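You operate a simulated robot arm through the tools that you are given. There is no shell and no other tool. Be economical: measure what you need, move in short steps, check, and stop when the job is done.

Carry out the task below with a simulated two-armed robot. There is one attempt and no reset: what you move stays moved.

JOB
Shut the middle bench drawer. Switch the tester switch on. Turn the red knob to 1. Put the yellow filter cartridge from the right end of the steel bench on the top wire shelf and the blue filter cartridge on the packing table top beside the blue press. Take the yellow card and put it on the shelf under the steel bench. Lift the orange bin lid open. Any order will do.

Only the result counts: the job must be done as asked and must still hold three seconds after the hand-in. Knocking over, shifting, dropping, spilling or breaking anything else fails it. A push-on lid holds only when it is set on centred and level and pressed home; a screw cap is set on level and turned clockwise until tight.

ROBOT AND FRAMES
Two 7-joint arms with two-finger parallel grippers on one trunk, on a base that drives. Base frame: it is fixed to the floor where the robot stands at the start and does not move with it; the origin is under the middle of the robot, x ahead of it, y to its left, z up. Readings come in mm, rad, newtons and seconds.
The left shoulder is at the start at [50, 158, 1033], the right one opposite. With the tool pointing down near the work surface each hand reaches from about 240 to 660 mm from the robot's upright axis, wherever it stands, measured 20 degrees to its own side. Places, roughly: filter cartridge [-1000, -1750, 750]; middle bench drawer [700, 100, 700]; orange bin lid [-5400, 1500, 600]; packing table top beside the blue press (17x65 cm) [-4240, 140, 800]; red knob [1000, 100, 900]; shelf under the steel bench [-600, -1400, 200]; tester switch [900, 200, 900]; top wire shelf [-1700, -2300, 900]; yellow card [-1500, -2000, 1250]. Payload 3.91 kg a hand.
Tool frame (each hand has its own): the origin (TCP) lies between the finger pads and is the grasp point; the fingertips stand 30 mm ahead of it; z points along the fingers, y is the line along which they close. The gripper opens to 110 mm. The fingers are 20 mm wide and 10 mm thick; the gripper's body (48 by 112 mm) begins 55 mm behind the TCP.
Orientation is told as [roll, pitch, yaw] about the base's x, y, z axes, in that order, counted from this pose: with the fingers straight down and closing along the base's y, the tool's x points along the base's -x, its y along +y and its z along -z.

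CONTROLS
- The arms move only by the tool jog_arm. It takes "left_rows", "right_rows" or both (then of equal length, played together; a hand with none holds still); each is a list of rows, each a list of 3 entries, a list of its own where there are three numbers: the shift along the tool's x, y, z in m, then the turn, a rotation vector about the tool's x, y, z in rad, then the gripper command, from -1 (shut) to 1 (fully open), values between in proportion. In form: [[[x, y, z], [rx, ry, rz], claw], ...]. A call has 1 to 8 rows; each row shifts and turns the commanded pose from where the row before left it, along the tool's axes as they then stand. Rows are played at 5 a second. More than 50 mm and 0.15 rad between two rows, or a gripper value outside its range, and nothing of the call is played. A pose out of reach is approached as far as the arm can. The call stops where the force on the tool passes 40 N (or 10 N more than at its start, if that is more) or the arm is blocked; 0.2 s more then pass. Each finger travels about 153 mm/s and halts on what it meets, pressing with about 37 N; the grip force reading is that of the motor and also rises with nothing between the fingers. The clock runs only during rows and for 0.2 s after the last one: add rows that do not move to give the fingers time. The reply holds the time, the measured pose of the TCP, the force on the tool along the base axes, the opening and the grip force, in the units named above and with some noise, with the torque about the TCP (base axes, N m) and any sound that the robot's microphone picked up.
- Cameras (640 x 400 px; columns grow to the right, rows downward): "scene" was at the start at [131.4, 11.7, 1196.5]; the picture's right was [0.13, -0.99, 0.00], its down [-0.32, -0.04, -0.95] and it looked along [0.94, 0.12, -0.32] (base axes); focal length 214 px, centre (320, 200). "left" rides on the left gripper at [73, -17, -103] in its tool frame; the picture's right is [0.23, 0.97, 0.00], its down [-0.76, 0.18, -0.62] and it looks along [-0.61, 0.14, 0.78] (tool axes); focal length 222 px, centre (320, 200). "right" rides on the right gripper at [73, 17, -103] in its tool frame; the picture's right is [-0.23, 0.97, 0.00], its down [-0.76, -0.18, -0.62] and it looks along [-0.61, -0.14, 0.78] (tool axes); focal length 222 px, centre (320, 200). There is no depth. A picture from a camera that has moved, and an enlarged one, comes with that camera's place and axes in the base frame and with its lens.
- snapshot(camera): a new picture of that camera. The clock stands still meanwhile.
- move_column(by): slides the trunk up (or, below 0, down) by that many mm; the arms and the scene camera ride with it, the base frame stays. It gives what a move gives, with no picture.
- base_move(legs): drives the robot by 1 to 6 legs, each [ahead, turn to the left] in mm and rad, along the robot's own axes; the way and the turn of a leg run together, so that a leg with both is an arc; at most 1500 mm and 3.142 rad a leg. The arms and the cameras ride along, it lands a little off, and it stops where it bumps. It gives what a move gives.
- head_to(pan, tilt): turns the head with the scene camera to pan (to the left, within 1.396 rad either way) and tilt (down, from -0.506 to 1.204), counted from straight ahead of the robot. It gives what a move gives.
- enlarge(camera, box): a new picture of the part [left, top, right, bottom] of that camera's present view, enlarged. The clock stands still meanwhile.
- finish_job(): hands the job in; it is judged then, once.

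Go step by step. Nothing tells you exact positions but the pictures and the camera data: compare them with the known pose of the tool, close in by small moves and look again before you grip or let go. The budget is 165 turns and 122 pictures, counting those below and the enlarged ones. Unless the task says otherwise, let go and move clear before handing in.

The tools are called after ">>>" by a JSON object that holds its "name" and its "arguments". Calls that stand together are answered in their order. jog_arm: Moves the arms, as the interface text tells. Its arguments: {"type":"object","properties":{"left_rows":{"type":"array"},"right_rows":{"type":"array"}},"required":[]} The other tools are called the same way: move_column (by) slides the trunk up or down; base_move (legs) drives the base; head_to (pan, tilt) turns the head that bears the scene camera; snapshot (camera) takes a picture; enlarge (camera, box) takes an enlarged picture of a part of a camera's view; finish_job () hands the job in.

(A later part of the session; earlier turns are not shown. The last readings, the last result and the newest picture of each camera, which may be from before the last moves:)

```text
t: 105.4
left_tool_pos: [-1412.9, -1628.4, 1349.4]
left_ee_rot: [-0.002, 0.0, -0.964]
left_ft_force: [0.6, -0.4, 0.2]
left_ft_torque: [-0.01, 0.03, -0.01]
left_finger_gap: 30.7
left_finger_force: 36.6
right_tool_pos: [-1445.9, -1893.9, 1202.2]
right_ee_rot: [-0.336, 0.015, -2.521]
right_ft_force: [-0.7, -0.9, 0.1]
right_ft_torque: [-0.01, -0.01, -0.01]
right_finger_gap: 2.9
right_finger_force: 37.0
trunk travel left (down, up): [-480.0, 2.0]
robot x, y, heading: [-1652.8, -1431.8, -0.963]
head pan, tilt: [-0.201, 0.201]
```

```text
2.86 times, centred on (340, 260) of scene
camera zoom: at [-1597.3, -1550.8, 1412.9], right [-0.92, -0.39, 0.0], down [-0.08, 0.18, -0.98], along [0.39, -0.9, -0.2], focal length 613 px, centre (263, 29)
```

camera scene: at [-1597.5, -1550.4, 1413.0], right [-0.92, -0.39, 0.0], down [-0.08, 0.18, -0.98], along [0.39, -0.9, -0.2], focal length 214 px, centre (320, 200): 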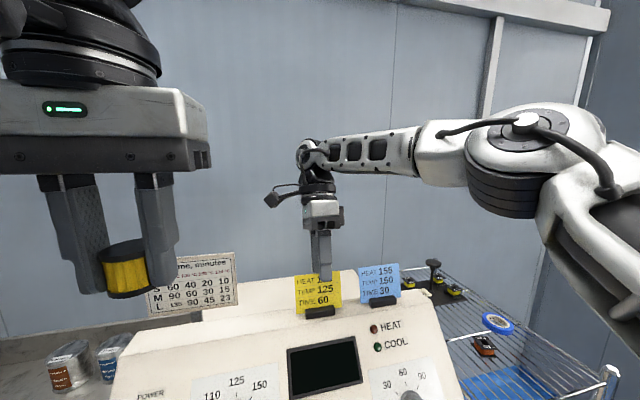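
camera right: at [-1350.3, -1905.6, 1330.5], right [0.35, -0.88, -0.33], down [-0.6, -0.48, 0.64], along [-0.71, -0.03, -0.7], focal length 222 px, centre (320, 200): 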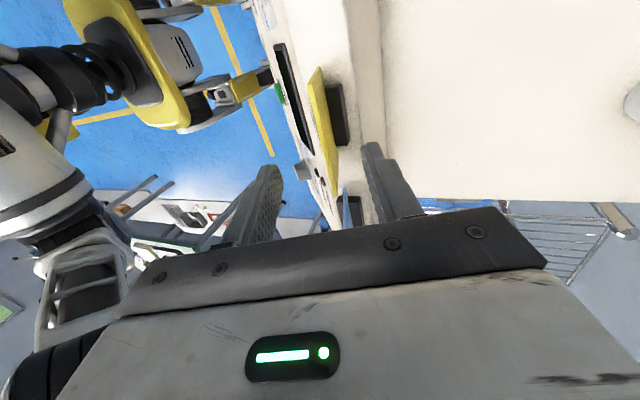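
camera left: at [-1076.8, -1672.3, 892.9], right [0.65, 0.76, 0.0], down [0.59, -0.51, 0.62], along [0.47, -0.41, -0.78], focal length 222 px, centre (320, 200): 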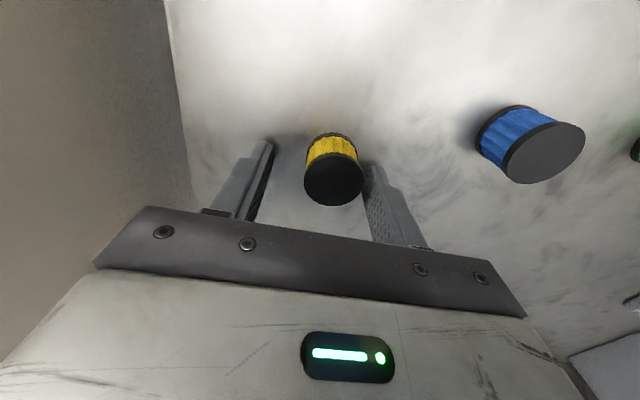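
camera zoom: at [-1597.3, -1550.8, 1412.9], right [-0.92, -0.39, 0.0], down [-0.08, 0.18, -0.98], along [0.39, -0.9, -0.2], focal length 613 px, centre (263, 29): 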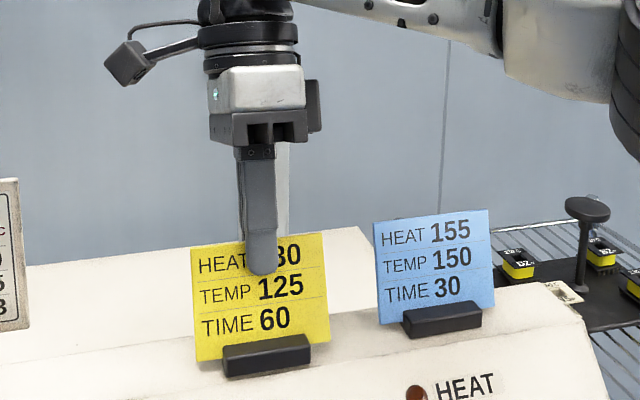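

Gripped at 2.9 mm. I'll lift it along its own plane, slowly.

>>> {"name": "jog_arm", "arguments": {"right_rows": [[[0, 0, -0.012], [0, 0, 0], -1], [[0, 0, -0.015], [0, 0, 0], -1], [[0, 0, -0.02], [0, 0, 0], -1]]}}

>>> {"name": "enlarge", "arguments": {"camera": "scene", "box": [260, 190, 420, 330]}}

```text
t: 106.2
left_tool_pos: [-1413.4, -1625.4, 1349.1]
left_ee_rot: [-0.004, -0.001, -0.962]
left_ft_force: [-0.6, 0.6, -0.1]
left_ft_torque: [-0.02, 0.01, 0.02]
left_finger_gap: 31.0
left_finger_force: 36.3
right_tool_pos: [-1436.3, -1907.4, 1247.7]
right_ee_rot: [-0.335, 0.015, -2.519]
right_ft_force: [0.0, 0.4, 0.1]
right_ft_torque: [-0.02, 0.0, -0.03]
right_finger_gap: 2.7
right_finger_force: 36.3
trunk travel left (down, up): [-480.0, 2.0]
robot x, y, heading: [-1656.1, -1429.4, -0.966]
head pan, tilt: [-0.201, 0.201]
```

```text
2.86 times, centred on (340, 260) of scene
camera zoom: at [-1596.7, -1549.7, 1413.0], right [-0.92, -0.4, 0.0], down [-0.08, 0.18, -0.98], along [0.39, -0.9, -0.2], focal length 613 px, centre (263, 29)
```

zoom: 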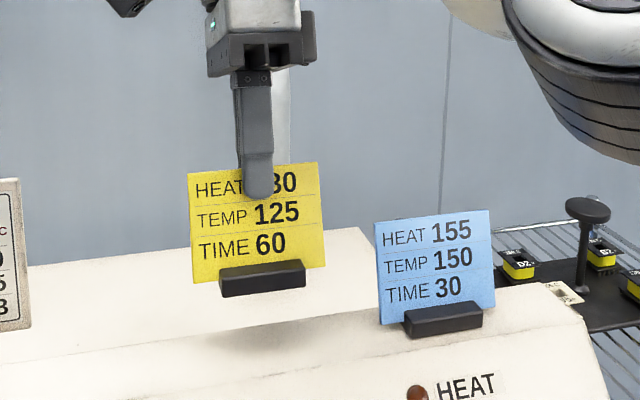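

The black foot comes along with the card, so it is a single standing piece. I'll retract the right arm, then drive over to the wire shelf with yellow in the left hand.

>>> {"name": "jog_arm", "arguments": {"right_rows": [[[0, -0.02, -0.04], [0, 0, 0], -1], [[0, -0.045, 0], [0, 0, 0], -1], [[0, -0.045, 0], [0, 0, 0], -1], [[0, -0.045, 0], [0, 0, 0], -1], [[0, -0.045, 0], [0, 0, 0], -1]]}}

>>> {"name": "base_move", "arguments": {"legs": [[-180, 0], [0, -1.57], [560, 0], [0, 1.59]]}}

>>> {"name": "head_to", "arguments": {"pan": 0.1, "tilt": 0.7}}

>>> {"name": "snapshot", "arguments": {"camera": "scene"}}

```text
t: 107.4
left_tool_pos: [-1412.5, -1626.6, 1348.2]
left_ee_rot: [0.0, -0.001, -0.963]
left_ft_force: [0.1, 0.0, -0.7]
left_ft_torque: [0.01, 0.05, 0.01]
left_finger_gap: 30.8
left_finger_force: 37.0
right_tool_pos: [-1548.9, -1757.9, 1339.2]
right_ee_rot: [-0.337, 0.013, -2.519]
right_ft_force: [-0.1, 0.5, -0.5]
right_ft_torque: [0.02, -0.06, 0.0]
right_finger_gap: 2.9
right_finger_force: 37.4
right hand out of reach, approached as far as the arm can: row 1
trunk travel left (down, up): [-480.0, 2.0]
robot x, y, heading: [-1654.3, -1432.8, -0.966]
head pan, tilt: [-0.201, 0.201]
```

```text
t: 119.4
left_tool_pos: [-1961.3, -1786.2, 1348.7]
left_ee_rot: [-0.001, -0.002, -0.93]
left_ft_force: [-0.3, 0.9, 0.4]
left_ft_torque: [0.01, 0.0, 0.0]
left_finger_gap: 31.1
left_finger_force: 36.7
right_tool_pos: [-2090.6, -1920.7, 1339.8]
right_ee_rot: [-0.338, 0.015, -2.485]
right_ft_force: [-0.2, -0.2, 0.3]
right_ft_torque: [-0.02, -0.04, -0.02]
right_finger_gap: 2.7
right_finger_force: 36.8
trunk travel left (down, up): [-480.0, 2.0]
robot x, y, heading: [-2206.1, -1602.0, -0.927]
head pan, tilt: [-0.201, 0.201]
```

```text
t: 120.3
left_tool_pos: [-1961.0, -1786.6, 1350.4]
left_ee_rot: [-0.002, 0.001, -0.929]
left_ft_force: [-1.0, 0.3, -0.8]
left_ft_torque: [0.02, -0.01, -0.02]
left_finger_gap: 30.9
left_finger_force: 37.2
right_tool_pos: [-2090.0, -1921.8, 1339.5]
right_ee_rot: [-0.337, 0.014, -2.483]
right_ft_force: [0.4, -0.5, 0.3]
right_ft_torque: [-0.01, 0.0, 0.0]
right_finger_gap: 2.7
right_finger_force: 37.3
trunk travel left (down, up): [-480.0, 2.0]
robot x, y, heading: [-2207.8, -1597.3, -0.934]
head pan, tilt: [0.099, 0.7]
```

```text
57 pictures are left
camera scene: at [-2129.6, -1694.2, 1367.6], right [-0.74, -0.67, 0.0], down [-0.43, 0.48, -0.77], along [0.52, -0.57, -0.64], focal length 214 px, centre (320, 200)
```

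scene: 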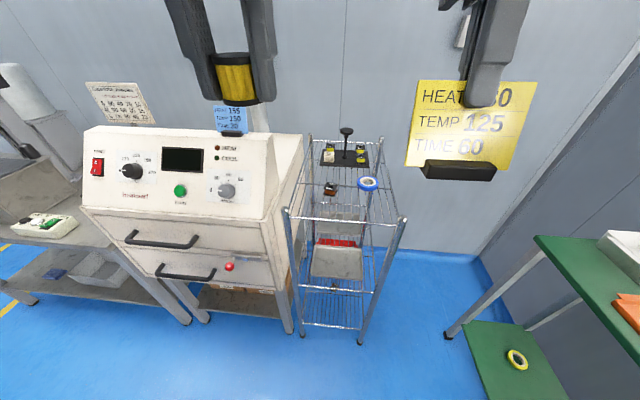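

The wire shelf's top tier has a free strip along its front, at about (-1845,-2155). I'll drive in and lower the trunk.

>>> {"name": "base_move", "arguments": {"legs": [[220, 0]]}}

>>> {"name": "move_column", "arguments": {"by": -150}}

>>> {"name": "snapshot", "arguments": {"camera": "scene"}}

>>> {"name": "snapshot", "arguments": {"camera": "left"}}

```text
t: 122.0
left_tool_pos: [-1829.1, -1964.1, 1348.7]
left_ee_rot: [0.0, 0.001, -0.933]
left_ft_force: [-0.1, -0.2, 0.1]
left_ft_torque: [-0.01, 0.0, -0.03]
left_finger_gap: 30.9
left_finger_force: 37.1
right_tool_pos: [-1959.3, -2100.5, 1340.5]
right_ee_rot: [-0.338, 0.014, -2.488]
right_ft_force: [-0.3, 0.2, -0.7]
right_ft_torque: [-0.02, 0.0, -0.01]
right_finger_gap: 3.0
right_finger_force: 36.9
trunk travel left (down, up): [-480.0, 2.0]
robot x, y, heading: [-2076.8, -1782.5, -0.931]
head pan, tilt: [0.099, 0.7]
```

```text
t: 123.8
left_tool_pos: [-1829.1, -1964.8, 1198.5]
left_ee_rot: [-0.002, -0.003, -0.935]
left_ft_force: [0.3, 1.0, -0.5]
left_ft_torque: [0.0, 0.0, 0.01]
left_finger_gap: 31.0
left_finger_force: 36.8
right_tool_pos: [-1959.9, -2100.3, 1189.8]
right_ee_rot: [-0.336, 0.015, -2.487]
right_ft_force: [-0.4, -0.3, 0.1]
right_ft_torque: [0.02, 0.0, 0.0]
right_finger_gap: 2.9
right_finger_force: 37.2
trunk travel left (down, up): [-330.0, 152.0]
robot x, y, heading: [-2078.5, -1775.8, -0.935]
head pan, tilt: [0.099, 0.7]
```

```text
56 pictures are left
camera scene: at [-1998.0, -1872.0, 1217.6], right [-0.74, -0.67, 0.0], down [-0.43, 0.48, -0.77], along [0.51, -0.57, -0.64], focal length 214 px, centre (320, 200)
```

scene: 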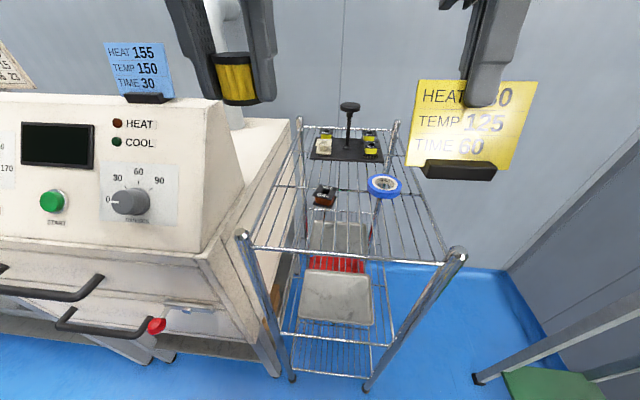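

```text
55 pictures are left
camera left: at [-1886.5, -1916.8, 1301.5], right [0.65, 0.76, 0.0], down [0.6, -0.5, 0.62], along [0.47, -0.41, -0.78], focal length 222 px, centre (320, 200)
```

left: 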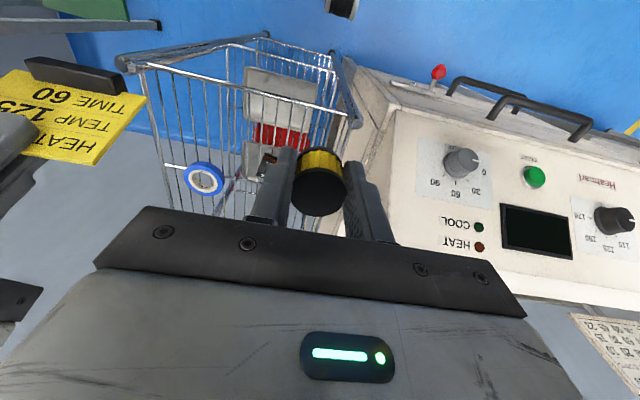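

The shelf surface is near z 945 and the free spot is (-1856,-2097). I'll swing the right hand outward for clearance while moving the left hand above the spot.

>>> {"name": "jog_arm", "arguments": {"right_rows": [[[-0.045, 0, 0], [0, 0, 0], -1], [[-0.045, 0, 0], [0, 0, 0], -1], [[-0.045, 0, 0], [0, 0, 0], -1], [[-0.045, 0, 0], [0, 0, 0], -1], [[-0.01, 0, 0], [0, 0, 0], -1], [[0, 0, 0], [0, 0, 0], -1], [[0, 0, 0], [0, 0, 0], -1], [[0, 0, 0], [0, 0, 0], -1]], "left_rows": [[[0, 0, 0], [0, 0, 0], -1], [[0, 0, 0], [0, 0, 0], -1], [[-0.03, -0.0334, 0], [0, 0, 0], -1], [[-0.03, -0.0334, 0], [0, 0, 0], -1], [[-0.03, -0.0334, 0], [0, 0, 0], -1], [[0, 0, 0.05], [0, 0, 0], -1], [[0, 0, 0.05], [0, 0, 0], -1], [[0, 0, 0.04], [0, 0, 0], -1]]}}

>>> {"name": "snapshot", "arguments": {"camera": "scene"}}

>>> {"name": "snapshot", "arguments": {"camera": "left"}}

```text
t: 125.5
left_tool_pos: [-1855.3, -2097.4, 1059.8]
left_ee_rot: [-0.003, -0.003, -0.931]
left_ft_force: [-0.1, 0.0, 0.6]
left_ft_torque: [0.03, 0.03, 0.02]
left_finger_gap: 30.7
left_finger_force: 37.5
right_tool_pos: [-2110.4, -2217.7, 1188.4]
right_ee_rot: [-0.338, 0.014, -2.489]
right_ft_force: [-0.3, -0.5, -1.1]
right_ft_torque: [-0.04, -0.02, -0.02]
right_finger_gap: 2.9
right_finger_force: 37.7
trunk travel left (down, up): [-330.0, 152.0]
robot x, y, heading: [-2075.0, -1775.2, -0.93]
head pan, tilt: [0.099, 0.7]
```

```text
54 pictures are left
camera scene: at [-1997.8, -1872.2, 1217.6], right [-0.74, -0.67, 0.0], down [-0.43, 0.48, -0.76], along [0.51, -0.57, -0.64], focal length 214 px, centre (320, 200)
```

scene: 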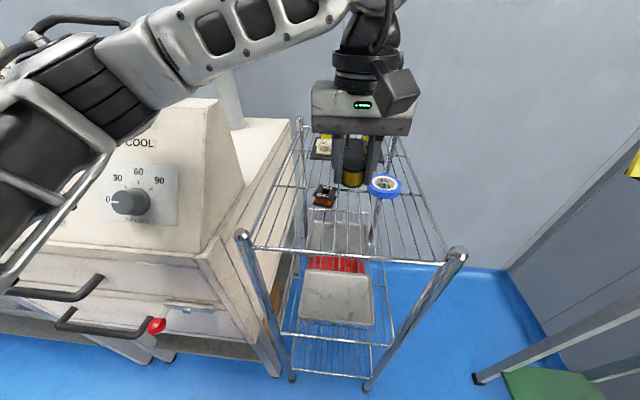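

```text
53 pictures are left
camera left: at [-1913.2, -2049.7, 1162.8], right [0.65, 0.76, 0.0], down [0.6, -0.5, 0.62], along [0.47, -0.41, -0.78], focal length 222 px, centre (320, 200)
```

left: 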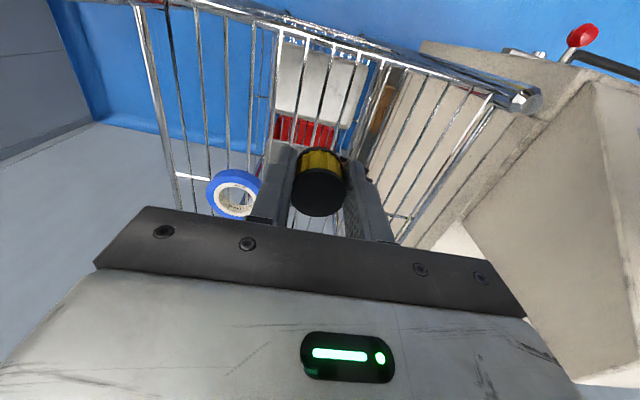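

>>> {"name": "enlarge", "arguments": {"camera": "scene", "box": [240, 130, 460, 270]}}

>>> {"name": "enlarge", "arguments": {"camera": "left", "box": [130, 0, 530, 250]}}

```text
2.86 times, centred on (350, 200) of scene
camera zoom: at [-1997.8, -1872.2, 1217.6], right [-0.74, -0.67, 0.0], down [-0.43, 0.48, -0.76], along [0.51, -0.57, -0.64], focal length 613 px, centre (234, 200)
```

zoom: 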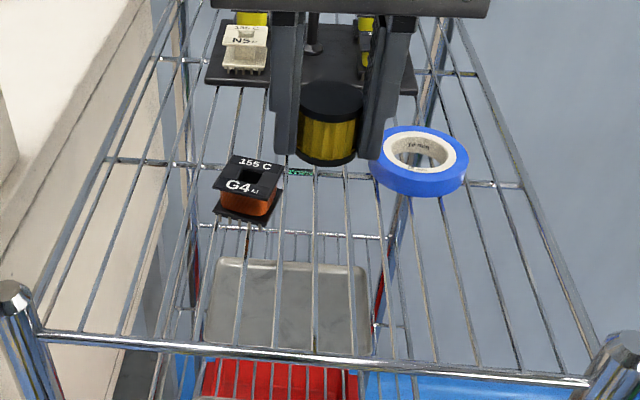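

```text
1.60 times, centred on (330, 125) of left
camera zoom: at [-1913.2, -2049.7, 1162.8], right [0.65, 0.76, 0.0], down [0.6, -0.5, 0.62], along [0.47, -0.41, -0.78], focal length 355 px, centre (304, 320)
```

zoom: 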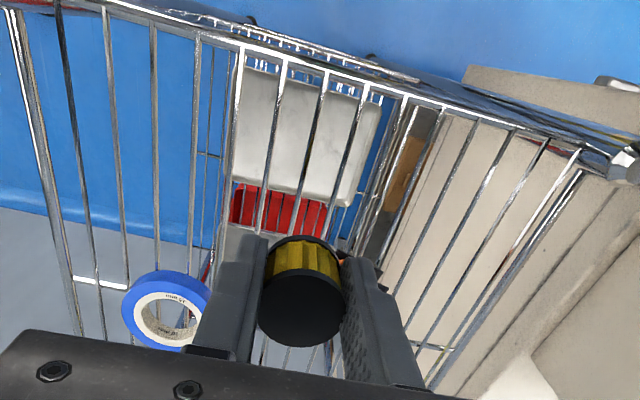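

>>> {"name": "enlarge", "arguments": {"camera": "scene", "box": [250, 190, 370, 265]}}

```text
5.33 times, centred on (310, 228) of scene
camera zoom: at [-1997.8, -1872.2, 1217.6], right [-0.74, -0.67, 0.0], down [-0.43, 0.48, -0.76], along [0.51, -0.57, -0.64], focal length 1144 px, centre (373, 53)
```

zoom: 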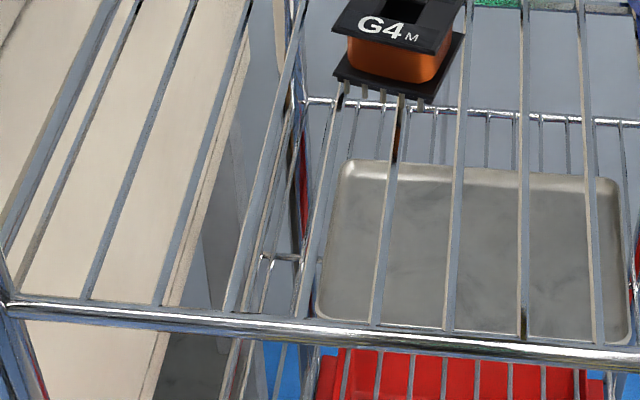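

Wire spacing is about 21 mm, so the cartridge must straddle a gap. I'll shift left 5 mm to centre on a gap and lower.

>>> {"name": "jog_arm", "arguments": {"left_rows": [[[0, 0.0053, 0.02], [0, 0, 0], -1], [[0, 0, 0.025], [0, 0, 0], -1], [[0, 0, 0.015], [0, 0, 0], -1], [[0, 0, 0.01], [0, 0, 0], -1], [[0, 0, 0], [0, 0, 0], -1]]}}

>>> {"name": "enlarge", "arguments": {"camera": "scene", "box": [280, 160, 400, 240]}}

```text
t: 126.8
left_tool_pos: [-1851.9, -2093.6, 988.2]
left_ee_rot: [-0.002, -0.003, -0.932]
left_ft_force: [-0.3, 0.0, 0.3]
left_ft_torque: [0.0, 0.04, 0.02]
left_finger_gap: 30.7
left_finger_force: 37.1
right_tool_pos: [-2110.5, -2217.3, 1188.3]
right_ee_rot: [-0.336, 0.013, -2.487]
right_ft_force: [-0.2, -0.4, 0.0]
right_ft_torque: [-0.02, -0.03, -0.04]
right_finger_gap: 2.9
right_finger_force: 37.3
trunk travel left (down, up): [-330.0, 152.0]
robot x, y, heading: [-2076.6, -1778.0, -0.93]
head pan, tilt: [0.099, 0.7]
```

```text
5.00 times, centred on (340, 200) of scene
camera zoom: at [-1998.0, -1872.1, 1217.5], right [-0.74, -0.67, 0.0], down [-0.43, 0.48, -0.76], along [0.51, -0.57, -0.64], focal length 1072 px, centre (220, 200)
```

zoom: 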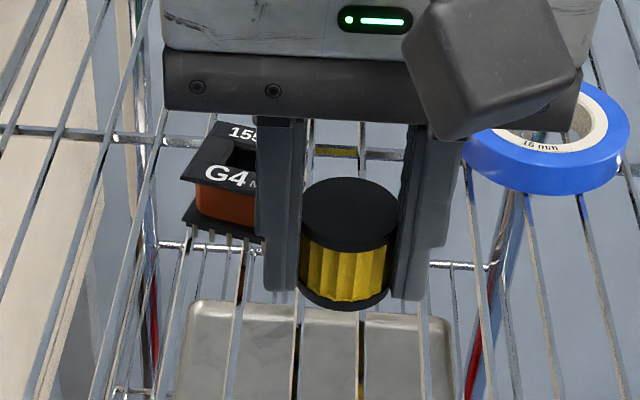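

>>> {"name": "jog_arm", "arguments": {"left_rows": [[[0, 0.004, 0.004], [0, 0, 0], -1], [[0, 0, 0.003], [0, 0, 0], -1], [[0, 0, 0.003], [0, 0, 0], -1], [[0, 0, 0], [0, 0, 0], -1]]}}

>>> {"name": "enlarge", "arguments": {"camera": "scene", "box": [300, 180, 390, 240]}}

```text
t: 127.8
left_tool_pos: [-1849.0, -2091.6, 978.7]
left_ee_rot: [-0.003, 0.0, -0.931]
left_ft_force: [-0.3, -0.4, 0.5]
left_ft_torque: [0.01, 0.01, -0.02]
left_finger_gap: 30.9
left_finger_force: 37.0
right_tool_pos: [-2110.0, -2216.1, 1188.6]
right_ee_rot: [-0.336, 0.013, -2.488]
right_ft_force: [-0.1, -0.3, 0.0]
right_ft_torque: [0.0, 0.01, 0.0]
right_finger_gap: 2.7
right_finger_force: 36.8
trunk travel left (down, up): [-330.0, 152.0]
robot x, y, heading: [-2078.6, -1775.7, -0.937]
head pan, tilt: [0.099, 0.7]
```

```text
6.67 times, centred on (345, 210) of scene
camera zoom: at [-1998.0, -1872.1, 1217.5], right [-0.74, -0.67, 0.0], down [-0.43, 0.48, -0.76], along [0.51, -0.57, -0.64], focal length 1430 px, centre (153, 133)
```

zoom: 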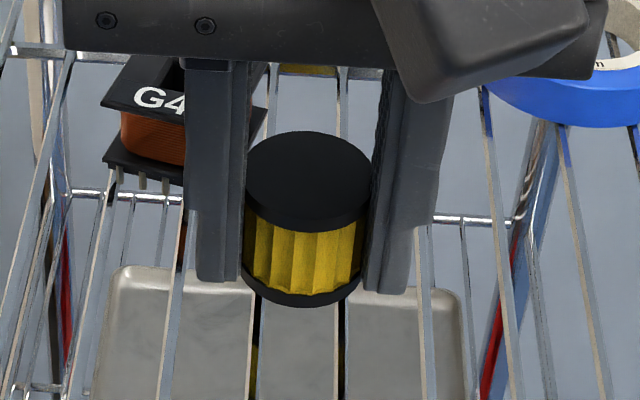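

>>> {"name": "jog_arm", "arguments": {"left_rows": [[[0, 0.001, 0.002], [0, 0, 0], -1], [[0, 0, 0.002], [0, 0, 0], -1], [[0, 0, 0.002], [0, 0, 0], -1], [[0, 0, 0], [0, 0, 0], -1]]}}

>>> {"name": "jog_arm", "arguments": {"left_rows": [[[0, 0, 0.002], [0, 0, 0], -1], [[0, 0, 0.001], [0, 0, 0], -1], [[0, 0, 0], [0, 0, 0], -1]]}}

>>> {"name": "enlarge", "arguments": {"camera": "scene", "box": [300, 180, 390, 240]}}

```text
t: 128.8
left_tool_pos: [-1847.1, -2090.8, 972.5]
left_ee_rot: [-0.002, -0.001, -0.932]
left_ft_force: [0.1, -0.8, 0.3]
left_ft_torque: [-0.01, -0.05, 0.0]
left_finger_gap: 31.0
left_finger_force: 37.3
right_tool_pos: [-2110.0, -2216.2, 1188.0]
right_ee_rot: [-0.337, 0.014, -2.488]
right_ft_force: [0.7, -0.9, 0.1]
right_ft_torque: [-0.01, -0.05, 0.0]
right_finger_gap: 3.0
right_finger_force: 36.9
trunk travel left (down, up): [-330.0, 152.0]
robot x, y, heading: [-2080.3, -1779.1, -0.939]
head pan, tilt: [0.099, 0.7]
```

```text
t: 129.6
left_tool_pos: [-1848.5, -2091.0, 970.5]
left_ee_rot: [-0.003, -0.003, -0.932]
left_ft_force: [0.3, 0.2, 12.3]
left_ft_torque: [-0.07, -0.1, 0.01]
left_finger_gap: 30.9
left_finger_force: 36.4
right_tool_pos: [-2110.5, -2216.1, 1188.4]
right_ee_rot: [-0.337, 0.013, -2.491]
right_ft_force: [0.3, 0.0, -0.5]
right_ft_torque: [-0.03, -0.02, 0.01]
right_finger_gap: 3.1
right_finger_force: 37.3
trunk travel left (down, up): [-330.0, 152.0]
robot x, y, heading: [-2074.8, -1777.2, -0.932]
head pan, tilt: [0.099, 0.7]
```

```text
6.67 times, centred on (345, 210) of scene
camera zoom: at [-1998.3, -1871.5, 1217.8], right [-0.74, -0.67, 0.0], down [-0.43, 0.48, -0.77], along [0.51, -0.57, -0.64], focal length 1430 px, centre (153, 133)
```

zoom: 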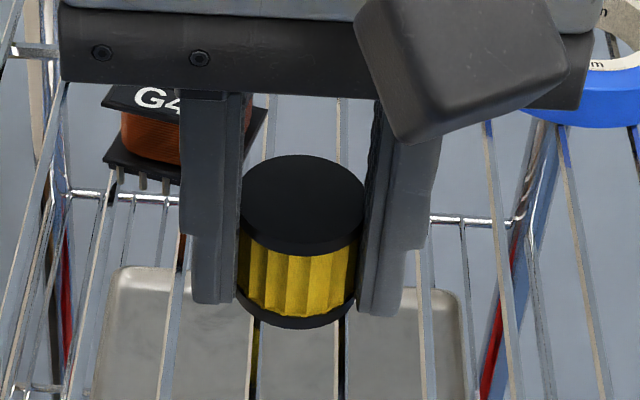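

Seated at 12 N of contact, centred over two wires. I'll open gently and rise.

>>> {"name": "jog_arm", "arguments": {"left_rows": [[[0, 0, -0.001], [0, 0, 0], -0.2], [[0, 0, 0], [0, 0, 0], -0.2], [[0, 0, -0.02], [0, 0, 0], -0.2], [[0, 0, -0.04], [0, 0, 0], -0.2], [[0, 0, -0.05], [0, 0, 0], -0.2], [[0, 0, -0.05], [0, 0, 0], -0.2]]}}

>>> {"name": "enlarge", "arguments": {"camera": "scene", "box": [280, 160, 400, 240]}}

```text
t: 130.9
left_tool_pos: [-1848.6, -2090.5, 1132.4]
left_ee_rot: [0.0, -0.001, -0.933]
left_ft_force: [0.2, -0.4, 1.1]
left_ft_torque: [-0.03, -0.02, 0.0]
left_finger_gap: 44.1
left_finger_force: 0.2
right_tool_pos: [-2112.2, -2216.2, 1187.2]
right_ee_rot: [-0.338, 0.013, -2.489]
right_ft_force: [-0.1, -0.2, -0.7]
right_ft_torque: [0.0, 0.0, -0.01]
right_finger_gap: 2.9
right_finger_force: 37.5
trunk travel left (down, up): [-330.0, 152.0]
robot x, y, heading: [-2078.4, -1777.5, -0.935]
head pan, tilt: [0.099, 0.7]
```

```text
5.00 times, centred on (340, 200) of scene
camera zoom: at [-1998.4, -1871.8, 1217.6], right [-0.74, -0.67, 0.0], down [-0.43, 0.48, -0.77], along [0.51, -0.57, -0.64], focal length 1072 px, centre (220, 200)
```

zoom: 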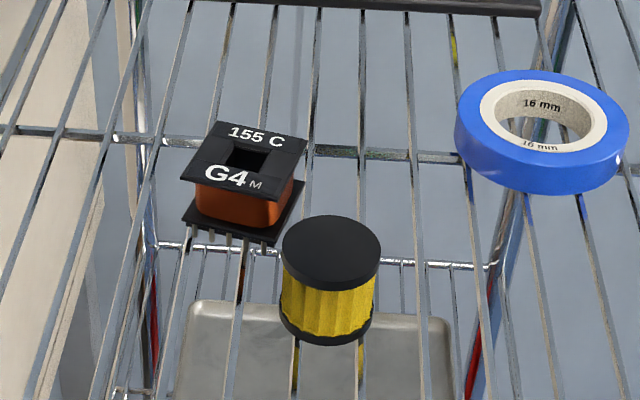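

Yellow stands upright on the wire shelf. Now I'll back off and drive to the steel bench to place the card on the lower shelf.

>>> {"name": "jog_arm", "arguments": {"right_rows": [[[0.04, 0, 0], [0, 0, 0], -1], [[0.04, 0, 0], [0, 0, 0], -1], [[0.04, 0, 0], [0, 0, 0], -1], [[0.04, 0, 0], [0, 0, 0], -1]], "left_rows": [[[0.04, 0.03, 0], [0, 0, 0], 0], [[0.04, 0.03, 0], [0, 0, 0], 0], [[0, 0.03, 0], [0, 0, 0], 0], [[0, 0.03, 0], [0, 0, 0], 0]]}}

>>> {"name": "base_move", "arguments": {"legs": [[-260, 0], [0, 1.56], [1100, 0], [0, -1.57]]}}

>>> {"name": "head_to", "arguments": {"pan": 0.0, "tilt": 0.8}}

>>> {"name": "snapshot", "arguments": {"camera": "scene"}}

```text
t: 131.9
left_tool_pos: [-1799.3, -1952.7, 1132.5]
left_ee_rot: [-0.002, 0.001, -0.932]
left_ft_force: [-0.1, 0.3, 0.0]
left_ft_torque: [-0.04, 0.06, 0.01]
left_finger_gap: 55.2
left_finger_force: 0.1
right_tool_pos: [-1982.2, -2118.4, 1191.4]
right_ee_rot: [-0.338, 0.013, -2.49]
right_ft_force: [-0.4, 0.3, -1.0]
right_ft_torque: [-0.04, -0.02, -0.01]
right_finger_gap: 2.8
right_finger_force: 37.1
trunk travel left (down, up): [-330.0, 152.0]
robot x, y, heading: [-2078.7, -1777.1, -0.931]
head pan, tilt: [0.099, 0.7]
```

```text
t: 146.7
left_tool_pos: [-1073.2, -1119.0, 1132.0]
left_ee_rot: [-0.002, -0.002, -0.961]
left_ft_force: [0.6, 0.2, -0.5]
left_ft_torque: [0.01, 0.04, -0.02]
left_finger_gap: 54.9
left_finger_force: 0.0
right_tool_pos: [-1261.6, -1278.8, 1190.6]
right_ee_rot: [-0.337, 0.013, -2.519]
right_ft_force: [-0.1, -0.9, -0.8]
right_ft_torque: [-0.03, 0.0, 0.0]
right_finger_gap: 2.9
right_finger_force: 36.8
trunk travel left (down, up): [-330.0, 152.0]
robot x, y, heading: [-1343.6, -931.7, -0.964]
head pan, tilt: [0.099, 0.7]
```

```text
t: 147.3
left_tool_pos: [-1072.3, -1118.7, 1130.6]
left_ee_rot: [-0.001, -0.003, -0.962]
left_ft_force: [0.6, 0.3, 0.7]
left_ft_torque: [-0.03, -0.01, -0.01]
left_finger_gap: 54.9
left_finger_force: 0.0
right_tool_pos: [-1261.2, -1279.0, 1191.7]
right_ee_rot: [-0.337, 0.012, -2.519]
right_ft_force: [-0.4, -0.4, -0.3]
right_ft_torque: [0.0, 0.0, 0.01]
right_finger_gap: 3.2
right_finger_force: 37.3
trunk travel left (down, up): [-330.0, 152.0]
robot x, y, heading: [-1344.3, -936.4, -0.963]
head pan, tilt: [0.0, 0.799]
```

```text
45 pictures are left
camera scene: at [-1277.5, -1033.1, 1209.3], right [-0.82, -0.57, 0.0], down [-0.41, 0.59, -0.7], along [0.4, -0.57, -0.72], focal length 214 px, centre (320, 200)
```

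scene: 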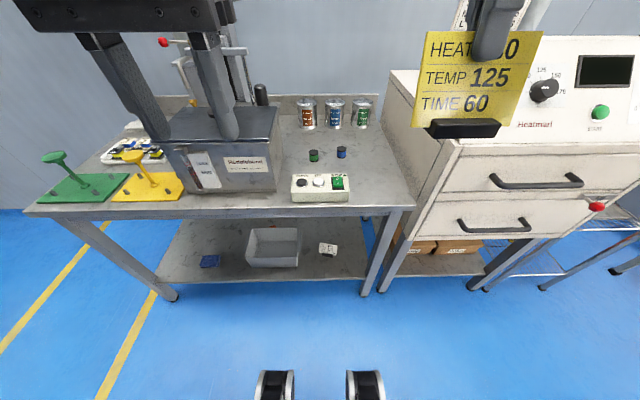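

The lower shelf's front-right area is free. I'll rotate the card 90° about the vertical, raise the left hand a bit, lower the trunk fully, then lower the right hand in front of the bench.

>>> {"name": "jog_arm", "arguments": {"right_rows": [[[0, 0, 0], [0, -0.0467, -0.133], -1], [[0, 0, 0], [0, -0.0467, -0.133], -1], [[0, 0, 0], [0, -0.0467, -0.133], -1], [[0, 0, 0], [0, -0.0467, -0.133], -1], [[0, 0, 0], [0, -0.0467, -0.133], -1], [[0, 0, 0], [0, -0.0467, -0.133], -1]], "left_rows": [[[0, 0, -0.04], [0, 0, 0], 0], [[0, 0, -0.04], [0, 0, 0], 0], [[0, 0, -0.04], [0, 0, 0], 0], [[0, 0, 0], [0, 0, 0], 0], [[0, 0, 0], [0, 0, 0], 0], [[0, 0, 0], [0, 0, 0], 0]]}}

>>> {"name": "jog_arm", "arguments": {"right_rows": [[[0, 0, 0], [0, -0.0467, -0.133], -1], [[0, 0, 0], [0, -0.0467, -0.133], -1], [[0, 0, 0], [0, -0.0467, -0.133], -1], [[0, 0, 0], [0, -0.0467, -0.133], -1], [[0, 0, 0], [0, -0.0467, -0.133], -1]]}}

>>> {"name": "move_column", "arguments": {"by": -330}}

```text
t: 148.7
left_tool_pos: [-1071.9, -1117.1, 1249.9]
left_ee_rot: [-0.003, -0.002, -0.962]
left_ft_force: [0.0, 0.5, -0.5]
left_ft_torque: [0.03, -0.01, 0.01]
left_finger_gap: 55.2
left_finger_force: 0.0
right_tool_pos: [-1262.1, -1278.7, 1191.6]
right_ee_rot: [-0.328, 0.008, -1.671]
right_ft_force: [0.6, 0.3, -0.7]
right_ft_torque: [-0.01, 0.0, -0.01]
right_finger_gap: 3.1
right_finger_force: 37.0
trunk travel left (down, up): [-330.0, 152.0]
robot x, y, heading: [-1343.0, -934.9, -0.967]
head pan, tilt: [0.0, 0.799]
```

```text
t: 149.9
left_tool_pos: [-1071.0, -1117.9, 1250.7]
left_ee_rot: [-0.002, -0.001, -0.96]
left_ft_force: [-0.7, -0.4, -0.5]
left_ft_torque: [0.02, 0.0, 0.03]
left_finger_gap: 54.8
left_finger_force: 0.0
right_tool_pos: [-1261.2, -1278.8, 1190.5]
right_ee_rot: [-0.325, 0.001, -0.966]
right_ft_force: [-0.4, -0.1, -1.1]
right_ft_torque: [-0.01, -0.02, -0.01]
right_finger_gap: 2.7
right_finger_force: 37.4
trunk travel left (down, up): [-330.0, 152.0]
robot x, y, heading: [-1343.9, -932.3, -0.962]
head pan, tilt: [0.0, 0.799]
```

```text
t: 153.2
left_tool_pos: [-1070.9, -1118.5, 920.5]
left_ee_rot: [-0.003, -0.003, -0.961]
left_ft_force: [-0.1, 1.2, -0.8]
left_ft_torque: [0.0, -0.04, 0.02]
left_finger_gap: 55.0
left_finger_force: 0.0
right_tool_pos: [-1261.7, -1277.4, 860.0]
right_ee_rot: [-0.325, 0.001, -0.965]
right_ft_force: [0.2, 0.2, -0.4]
right_ft_torque: [0.04, 0.02, 0.0]
right_finger_gap: 2.9
right_finger_force: 36.7
trunk travel left (down, up): [0.0, 482.0]
robot x, y, heading: [-1347.1, -932.6, -0.96]
head pan, tilt: [0.0, 0.799]
```

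>>> {"name": "jog_arm", "arguments": {"right_rows": [[[0, 0.0156, 0.0464], [0, 0, 0], -1], [[0, 0.0156, 0.0464], [0, 0, 0], -1], [[0, 0.0156, 0.0464], [0, 0, 0], -1], [[0, 0.0156, 0.0464], [0, 0, 0], -1], [[0, 0.0156, 0.0464], [0, 0, 0], -1], [[0, 0.0156, 0.0464], [0, 0, 0], -1], [[0, 0.0156, 0.0464], [0, 0, 0], -1], [[0, 0.0156, 0.0464], [0, 0, 0], -1]]}}

>>> {"name": "snapshot", "arguments": {"camera": "scene"}}

```text
t: 155.0
left_tool_pos: [-1072.2, -1116.7, 921.1]
left_ee_rot: [-0.001, -0.001, -0.962]
left_ft_force: [0.2, -0.7, -0.7]
left_ft_torque: [-0.04, 0.0, -0.02]
left_finger_gap: 54.9
left_finger_force: 0.0
right_tool_pos: [-1262.1, -1277.4, 469.1]
right_ee_rot: [-0.322, -0.002, -0.968]
right_ft_force: [0.1, 0.5, 0.6]
right_ft_torque: [0.0, 0.04, 0.02]
right_finger_gap: 2.7
right_finger_force: 37.3
trunk travel left (down, up): [0.0, 482.0]
robot x, y, heading: [-1343.6, -933.0, -0.961]
head pan, tilt: [0.0, 0.799]
```

```text
44 pictures are left
camera scene: at [-1277.6, -1033.0, 879.4], right [-0.82, -0.57, 0.0], down [-0.41, 0.59, -0.7], along [0.4, -0.57, -0.72], focal length 214 px, centre (320, 200)
```

scene: 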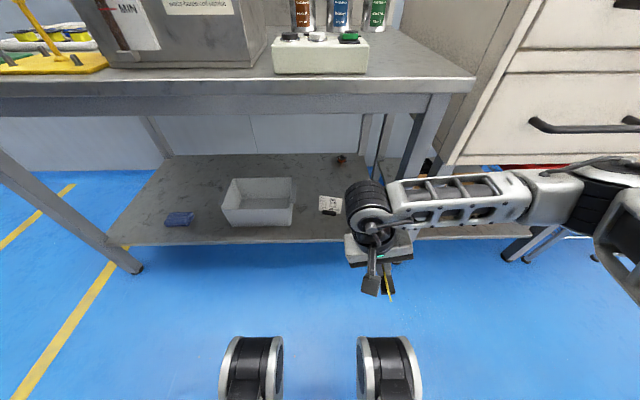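

The forearm sticks out sideways when the reach is short, which would hit the bench leg. So I'll lower further and extend the arm forward, then check.

>>> {"name": "jog_arm", "arguments": {"right_rows": [[[0, 0.0156, 0.0464], [0, 0, 0], -1], [[0, 0.0156, 0.0464], [0, 0, 0], -1], [[0, 0.0134, 0.0397], [0, 0, 0], -1], [[-0.045, 0, 0], [0, 0, 0], -1], [[-0.045, 0, 0], [0, 0, 0], -1], [[-0.045, 0, 0], [0, 0, 0], -1], [[-0.045, 0, 0], [0, 0, 0], -1]]}}

>>> {"name": "snapshot", "arguments": {"camera": "scene"}}

>>> {"name": "snapshot", "arguments": {"camera": "right"}}

```text
t: 155.8
left_tool_pos: [-1072.3, -1118.6, 921.2]
left_ee_rot: [-0.002, -0.001, -0.961]
left_ft_force: [-0.4, 0.5, 0.3]
left_ft_torque: [0.05, -0.01, -0.02]
left_finger_gap: 55.1
left_finger_force: 0.0
right_tool_pos: [-1260.4, -1274.7, 343.8]
right_ee_rot: [-0.319, 0.012, -0.947]
right_ft_force: [-7.6, -3.2, 22.3]
right_ft_torque: [2.4, -0.81, 0.76]
right_finger_gap: 2.7
right_finger_force: 36.6
trunk travel left (down, up): [0.0, 482.0]
robot x, y, heading: [-1341.0, -933.9, -0.965]
head pan, tilt: [0.0, 0.799]
stopped in row 4 (right hand): the force on the tool passed its limit at 105 N (the readings are from after the stop); the commanded pose is now the measured one
```

```text
43 pictures are left
camera scene: at [-1277.8, -1032.7, 879.8], right [-0.82, -0.57, 0.0], down [-0.41, 0.59, -0.7], along [0.4, -0.57, -0.72], focal length 214 px, centre (320, 200)
```

scene: 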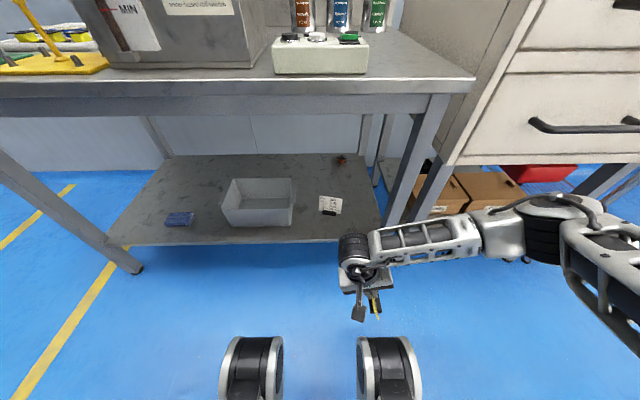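

```text
42 pictures are left
camera right: at [-1262.9, -1189.5, 436.5], right [0.88, 0.36, -0.31], down [0.47, -0.61, 0.64], along [0.04, -0.71, -0.71], focal length 222 px, centre (320, 200)
```

right: 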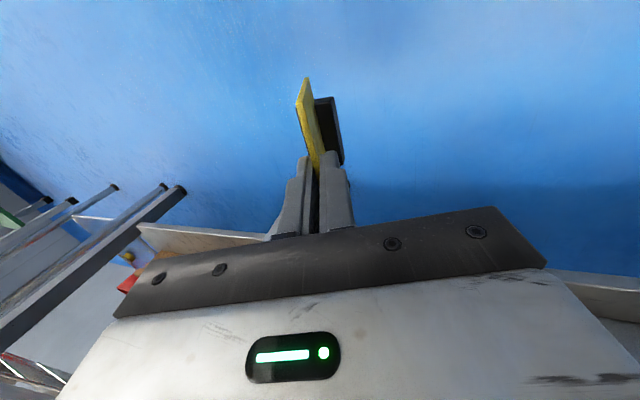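

>>> {"name": "jog_arm", "arguments": {"right_rows": [[[0, 0, 0], [0, 0, 0], -1], [[0, 0, 0], [0, 0, 0], -1]]}}

```text
t: 156.6
left_tool_pos: [-1071.4, -1117.3, 921.4]
left_ee_rot: [-0.001, -0.002, -0.961]
left_ft_force: [-0.3, -0.3, 0.1]
left_ft_torque: [0.01, 0.01, 0.0]
left_finger_gap: 54.9
left_finger_force: 0.0
right_tool_pos: [-1260.3, -1274.9, 343.1]
right_ee_rot: [-0.316, 0.012, -0.945]
right_ft_force: [-6.6, -1.7, 16.2]
right_ft_torque: [1.86, -0.74, 0.69]
right_finger_gap: 3.2
right_finger_force: 37.0
trunk travel left (down, up): [0.0, 482.0]
robot x, y, heading: [-1341.9, -932.5, -0.962]
head pan, tilt: [0.0, 0.799]
stopped in row 2 (right hand): the force on the tool passed its limit at 41 N (the readings are from after the stop); the commanded pose is now the measured one
```

The camera pod is touching my own base front. I'll lift slightly, extend forward, and then go down.

>>> {"name": "jog_arm", "arguments": {"right_rows": [[[0, -0.011, -0.033], [0, 0, 0], -1], [[0, -0.0, -0.0], [0, 0, 0], -1], [[-0.045, 0, 0], [0, 0, 0], -1], [[-0.045, 0, 0], [0, 0, 0], -1], [[-0.045, 0, 0], [0, 0, 0], -1], [[-0.045, 0, 0], [0, 0, 0], -1], [[0, 0, 0], [0, 0, 0], -1]]}}

>>> {"name": "snapshot", "arguments": {"camera": "scene"}}

```text
t: 158.2
left_tool_pos: [-1070.4, -1117.9, 920.2]
left_ee_rot: [-0.002, -0.001, -0.961]
left_ft_force: [-0.1, 0.7, 0.2]
left_ft_torque: [-0.01, -0.02, 0.01]
left_finger_gap: 54.9
left_finger_force: 0.0
right_tool_pos: [-1153.0, -1423.1, 375.4]
right_ee_rot: [-0.317, 0.013, -0.948]
right_ft_force: [0.7, -0.4, -0.8]
right_ft_torque: [0.0, -0.02, -0.02]
right_finger_gap: 2.8
right_finger_force: 36.4
trunk travel left (down, up): [0.0, 482.0]
robot x, y, heading: [-1346.2, -931.3, -0.966]
head pan, tilt: [0.0, 0.799]
```

```text
41 pictures are left
camera scene: at [-1277.6, -1033.1, 879.3], right [-0.82, -0.57, 0.0], down [-0.41, 0.59, -0.7], along [0.4, -0.57, -0.72], focal length 214 px, centre (320, 200)
```

scene: 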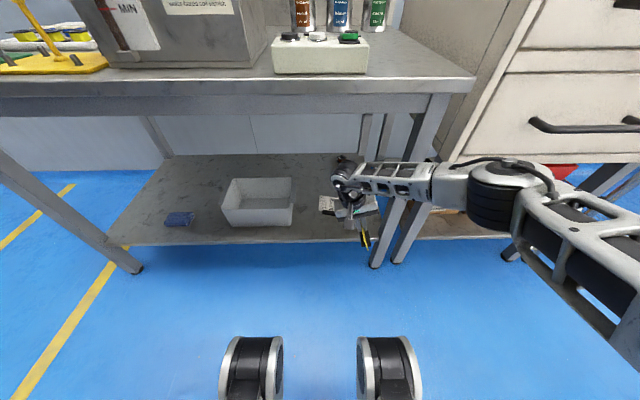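

The elbow would come near the bench leg, so I'll shift left 100 mm while backed off, then drive straight in with the hand under the bench.

>>> {"name": "base_move", "arguments": {"legs": [[-250, 0], [0, 0.5], [200, 0], [0, -0.485]]}}

>>> {"name": "base_move", "arguments": {"legs": [[140, 0]]}}

>>> {"name": "snapshot", "arguments": {"camera": "scene"}}

```text
t: 164.0
left_tool_pos: [-1035.3, -1005.0, 922.1]
left_ee_rot: [-0.003, 0.0, -0.957]
left_ft_force: [0.4, 0.2, -0.1]
left_ft_torque: [0.03, 0.0, -0.02]
left_finger_gap: 54.7
left_finger_force: 0.1
right_tool_pos: [-1115.4, -1310.9, 375.4]
right_ee_rot: [-0.318, 0.013, -0.946]
right_ft_force: [0.2, 0.2, -0.7]
right_ft_torque: [-0.01, -0.04, 0.0]
right_finger_gap: 2.7
right_finger_force: 36.8
trunk travel left (down, up): [0.0, 482.0]
robot x, y, heading: [-1311.6, -820.5, -0.954]
head pan, tilt: [0.0, 0.799]
```

```text
t: 165.3
left_tool_pos: [-954.6, -1117.7, 919.8]
left_ee_rot: [-0.001, 0.001, -0.958]
left_ft_force: [-1.1, -1.1, -0.1]
left_ft_torque: [-0.01, -0.01, -0.03]
left_finger_gap: 54.8
left_finger_force: 0.2
right_tool_pos: [-1035.4, -1424.0, 374.3]
right_ee_rot: [-0.317, 0.011, -0.948]
right_ft_force: [0.0, 0.0, 0.2]
right_ft_torque: [0.01, -0.02, 0.0]
right_finger_gap: 2.8
right_finger_force: 36.9
trunk travel left (down, up): [0.0, 482.0]
robot x, y, heading: [-1231.4, -934.4, -0.957]
head pan, tilt: [0.0, 0.799]
```

```text
40 pictures are left
camera scene: at [-1161.6, -1033.4, 879.3], right [-0.82, -0.57, 0.0], down [-0.41, 0.59, -0.7], along [0.4, -0.57, -0.72], focal length 214 px, centre (320, 200)
```

scene: 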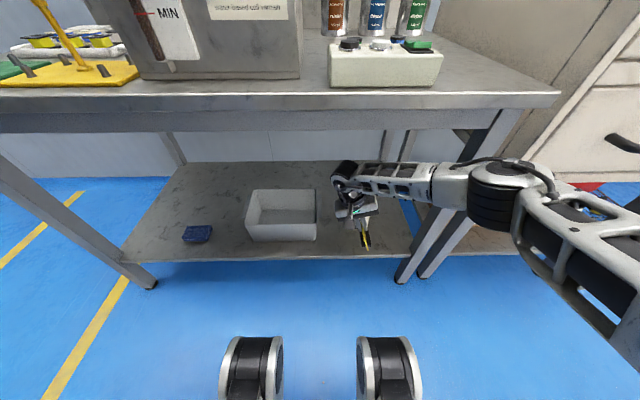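

The hand is already over the shelf. I'll extend another 35 mm and lower toward the surface.

>>> {"name": "jog_arm", "arguments": {"right_rows": [[[-0.02, 0, 0], [0, 0, 0], -1], [[-0.02, 0, 0], [0, 0, 0], -1], [[0, 0.007, 0.0213], [0, 0, 0], -1], [[0, 0.007, 0.0213], [0, 0, 0], -1], [[0, 0.004, 0.012], [0, 0, 0], -1], [[0, 0, 0], [0, 0, 0], -1]]}}

>>> {"name": "enlarge", "arguments": {"camera": "scene", "box": [300, 150, 460, 290]}}

>>> {"name": "snapshot", "arguments": {"camera": "right"}}

```text
t: 166.7
left_tool_pos: [-954.8, -1118.7, 920.3]
left_ee_rot: [-0.004, -0.001, -0.958]
left_ft_force: [-0.1, 0.3, 1.0]
left_ft_torque: [0.01, 0.01, -0.02]
left_finger_gap: 55.0
left_finger_force: 0.1
right_tool_pos: [-1015.3, -1454.0, 315.7]
right_ee_rot: [-0.317, 0.013, -0.946]
right_ft_force: [-0.3, -0.8, 0.1]
right_ft_torque: [-0.02, 0.01, 0.01]
right_finger_gap: 3.1
right_finger_force: 36.7
trunk travel left (down, up): [0.0, 482.0]
robot x, y, heading: [-1231.2, -932.3, -0.96]
head pan, tilt: [0.0, 0.799]
```

```text
2.86 times, centred on (380, 220) of scene
camera zoom: at [-1161.6, -1033.4, 879.3], right [-0.82, -0.57, 0.0], down [-0.41, 0.59, -0.7], along [0.4, -0.57, -0.72], focal length 613 px, centre (149, 143)
```

zoom: 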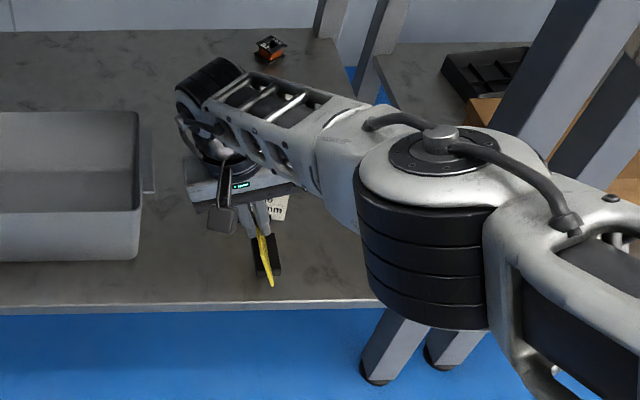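

```text
38 pictures are left
camera right: at [-1017.6, -1368.0, 409.7], right [0.88, 0.36, -0.31], down [0.47, -0.61, 0.64], along [0.04, -0.71, -0.71], focal length 222 px, centre (320, 200)
```

right: 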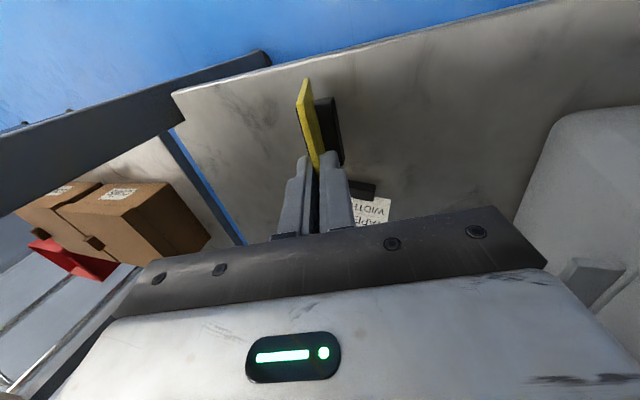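

Another standing card is about 77 mm further in. I'll ease back 12 mm, then lower to contact.

>>> {"name": "jog_arm", "arguments": {"right_rows": [[[0.012, 0, 0], [0, 0, 0], -1], [[0, 0.0032, 0.0095], [0, 0, 0], -1], [[0, 0.0016, 0.0047], [0, 0, 0], -1], [[0, 0.001, 0.0028], [0, 0, 0], -1], [[0, 0, 0], [0, 0, 0], -1]]}}

>>> {"name": "jog_arm", "arguments": {"right_rows": [[[0, 0.001, 0.0028], [0, 0, 0], -1], [[0, 0.0006, 0.0019], [0, 0, 0], -1], [[0, 0, 0], [0, 0, 0], -1]]}}

>>> {"name": "enlarge", "arguments": {"camera": "right", "box": [220, 50, 420, 230]}}

```text
t: 167.9
left_tool_pos: [-955.3, -1115.8, 921.2]
left_ee_rot: [-0.004, -0.002, -0.96]
left_ft_force: [-1.2, -0.8, 0.1]
left_ft_torque: [0.03, 0.0, 0.0]
left_finger_gap: 54.9
left_finger_force: 0.0
right_tool_pos: [-1017.9, -1446.9, 301.9]
right_ee_rot: [-0.32, 0.007, -0.945]
right_ft_force: [-3.2, 6.2, 26.8]
right_ft_torque: [0.38, 0.5, -0.05]
right_finger_gap: 2.9
right_finger_force: 37.1
trunk travel left (down, up): [0.0, 482.0]
robot x, y, heading: [-1228.1, -936.6, -0.956]
head pan, tilt: [0.0, 0.799]
```

```text
t: 168.7
left_tool_pos: [-955.7, -1115.9, 922.1]
left_ee_rot: [-0.003, -0.004, -0.957]
left_ft_force: [0.1, -0.3, 0.7]
left_ft_torque: [-0.02, -0.03, 0.01]
left_finger_gap: 55.2
left_finger_force: 0.1
right_tool_pos: [-1019.7, -1447.8, 298.6]
right_ee_rot: [-0.319, 0.0, -0.946]
right_ft_force: [1.6, -3.1, 29.5]
right_ft_torque: [-0.24, 0.04, 0.08]
right_finger_gap: 3.0
right_finger_force: 36.9
trunk travel left (down, up): [0.0, 482.0]
robot x, y, heading: [-1233.0, -934.2, -0.964]
head pan, tilt: [0.0, 0.799]
```

```text
2.22 times, centred on (320, 140) of right
camera zoom: at [-1023.1, -1360.7, 391.4], right [0.88, 0.36, -0.31], down [0.47, -0.6, 0.65], along [0.05, -0.71, -0.7], focal length 494 px, centre (320, 333)
```

zoom: 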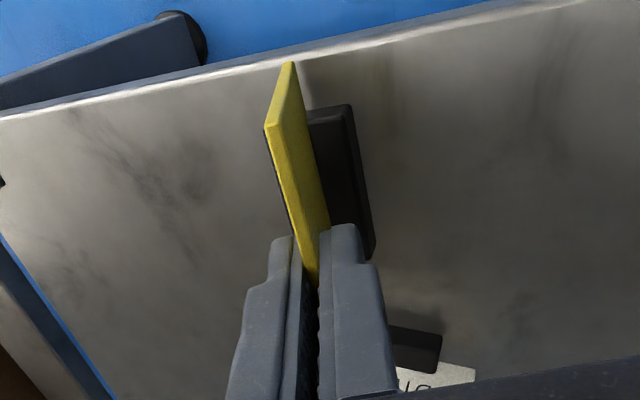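

Contact at 29 N and the foot looks flat. I'll open slightly and withdraw along the card plane.

>>> {"name": "jog_arm", "arguments": {"right_rows": [[[0, 0, 0], [0, 0, 0], -0.75], [[0, 0, 0], [0, 0, 0], -0.6], [[0, 0, 0], [0, 0, 0], -0.6], [[0, 0, -0.015], [0, 0, 0], -0.6], [[0, 0, -0.02], [0, 0, 0], -0.6], [[0, 0, -0.02], [0, 0, 0], -0.6]]}}

>>> {"name": "snapshot", "arguments": {"camera": "right"}}

```text
t: 170.1
left_tool_pos: [-955.0, -1117.7, 920.0]
left_ee_rot: [-0.003, 0.001, -0.96]
left_ft_force: [0.4, 0.3, -0.1]
left_ft_torque: [0.03, 0.04, -0.02]
left_finger_gap: 54.9
left_finger_force: 0.1
right_tool_pos: [-1004.4, -1443.2, 322.5]
right_ee_rot: [-0.317, 0.013, -0.947]
right_ft_force: [0.6, -0.1, -0.2]
right_ft_torque: [0.03, 0.02, 0.02]
right_finger_gap: 22.2
right_finger_force: 0.0
right hand out of reach, approached as far as the arm can: row 4, 5, 6
trunk travel left (down, up): [0.0, 482.0]
robot x, y, heading: [-1228.7, -932.3, -0.961]
head pan, tilt: [0.0, 0.799]
```

```text
36 pictures are left
camera right: at [-1006.7, -1358.6, 416.4], right [0.88, 0.36, -0.31], down [0.47, -0.61, 0.64], along [0.04, -0.71, -0.71], focal length 222 px, centre (320, 200)
```

right: 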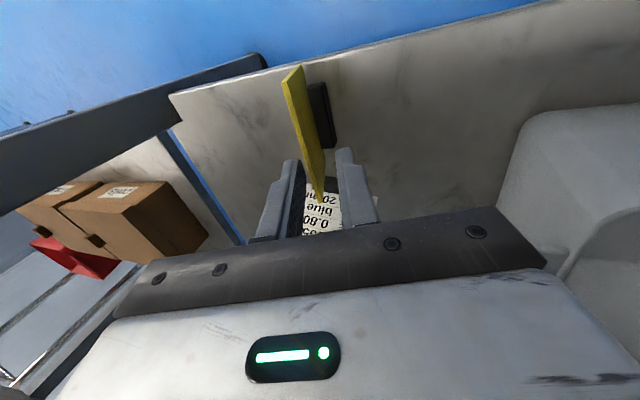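

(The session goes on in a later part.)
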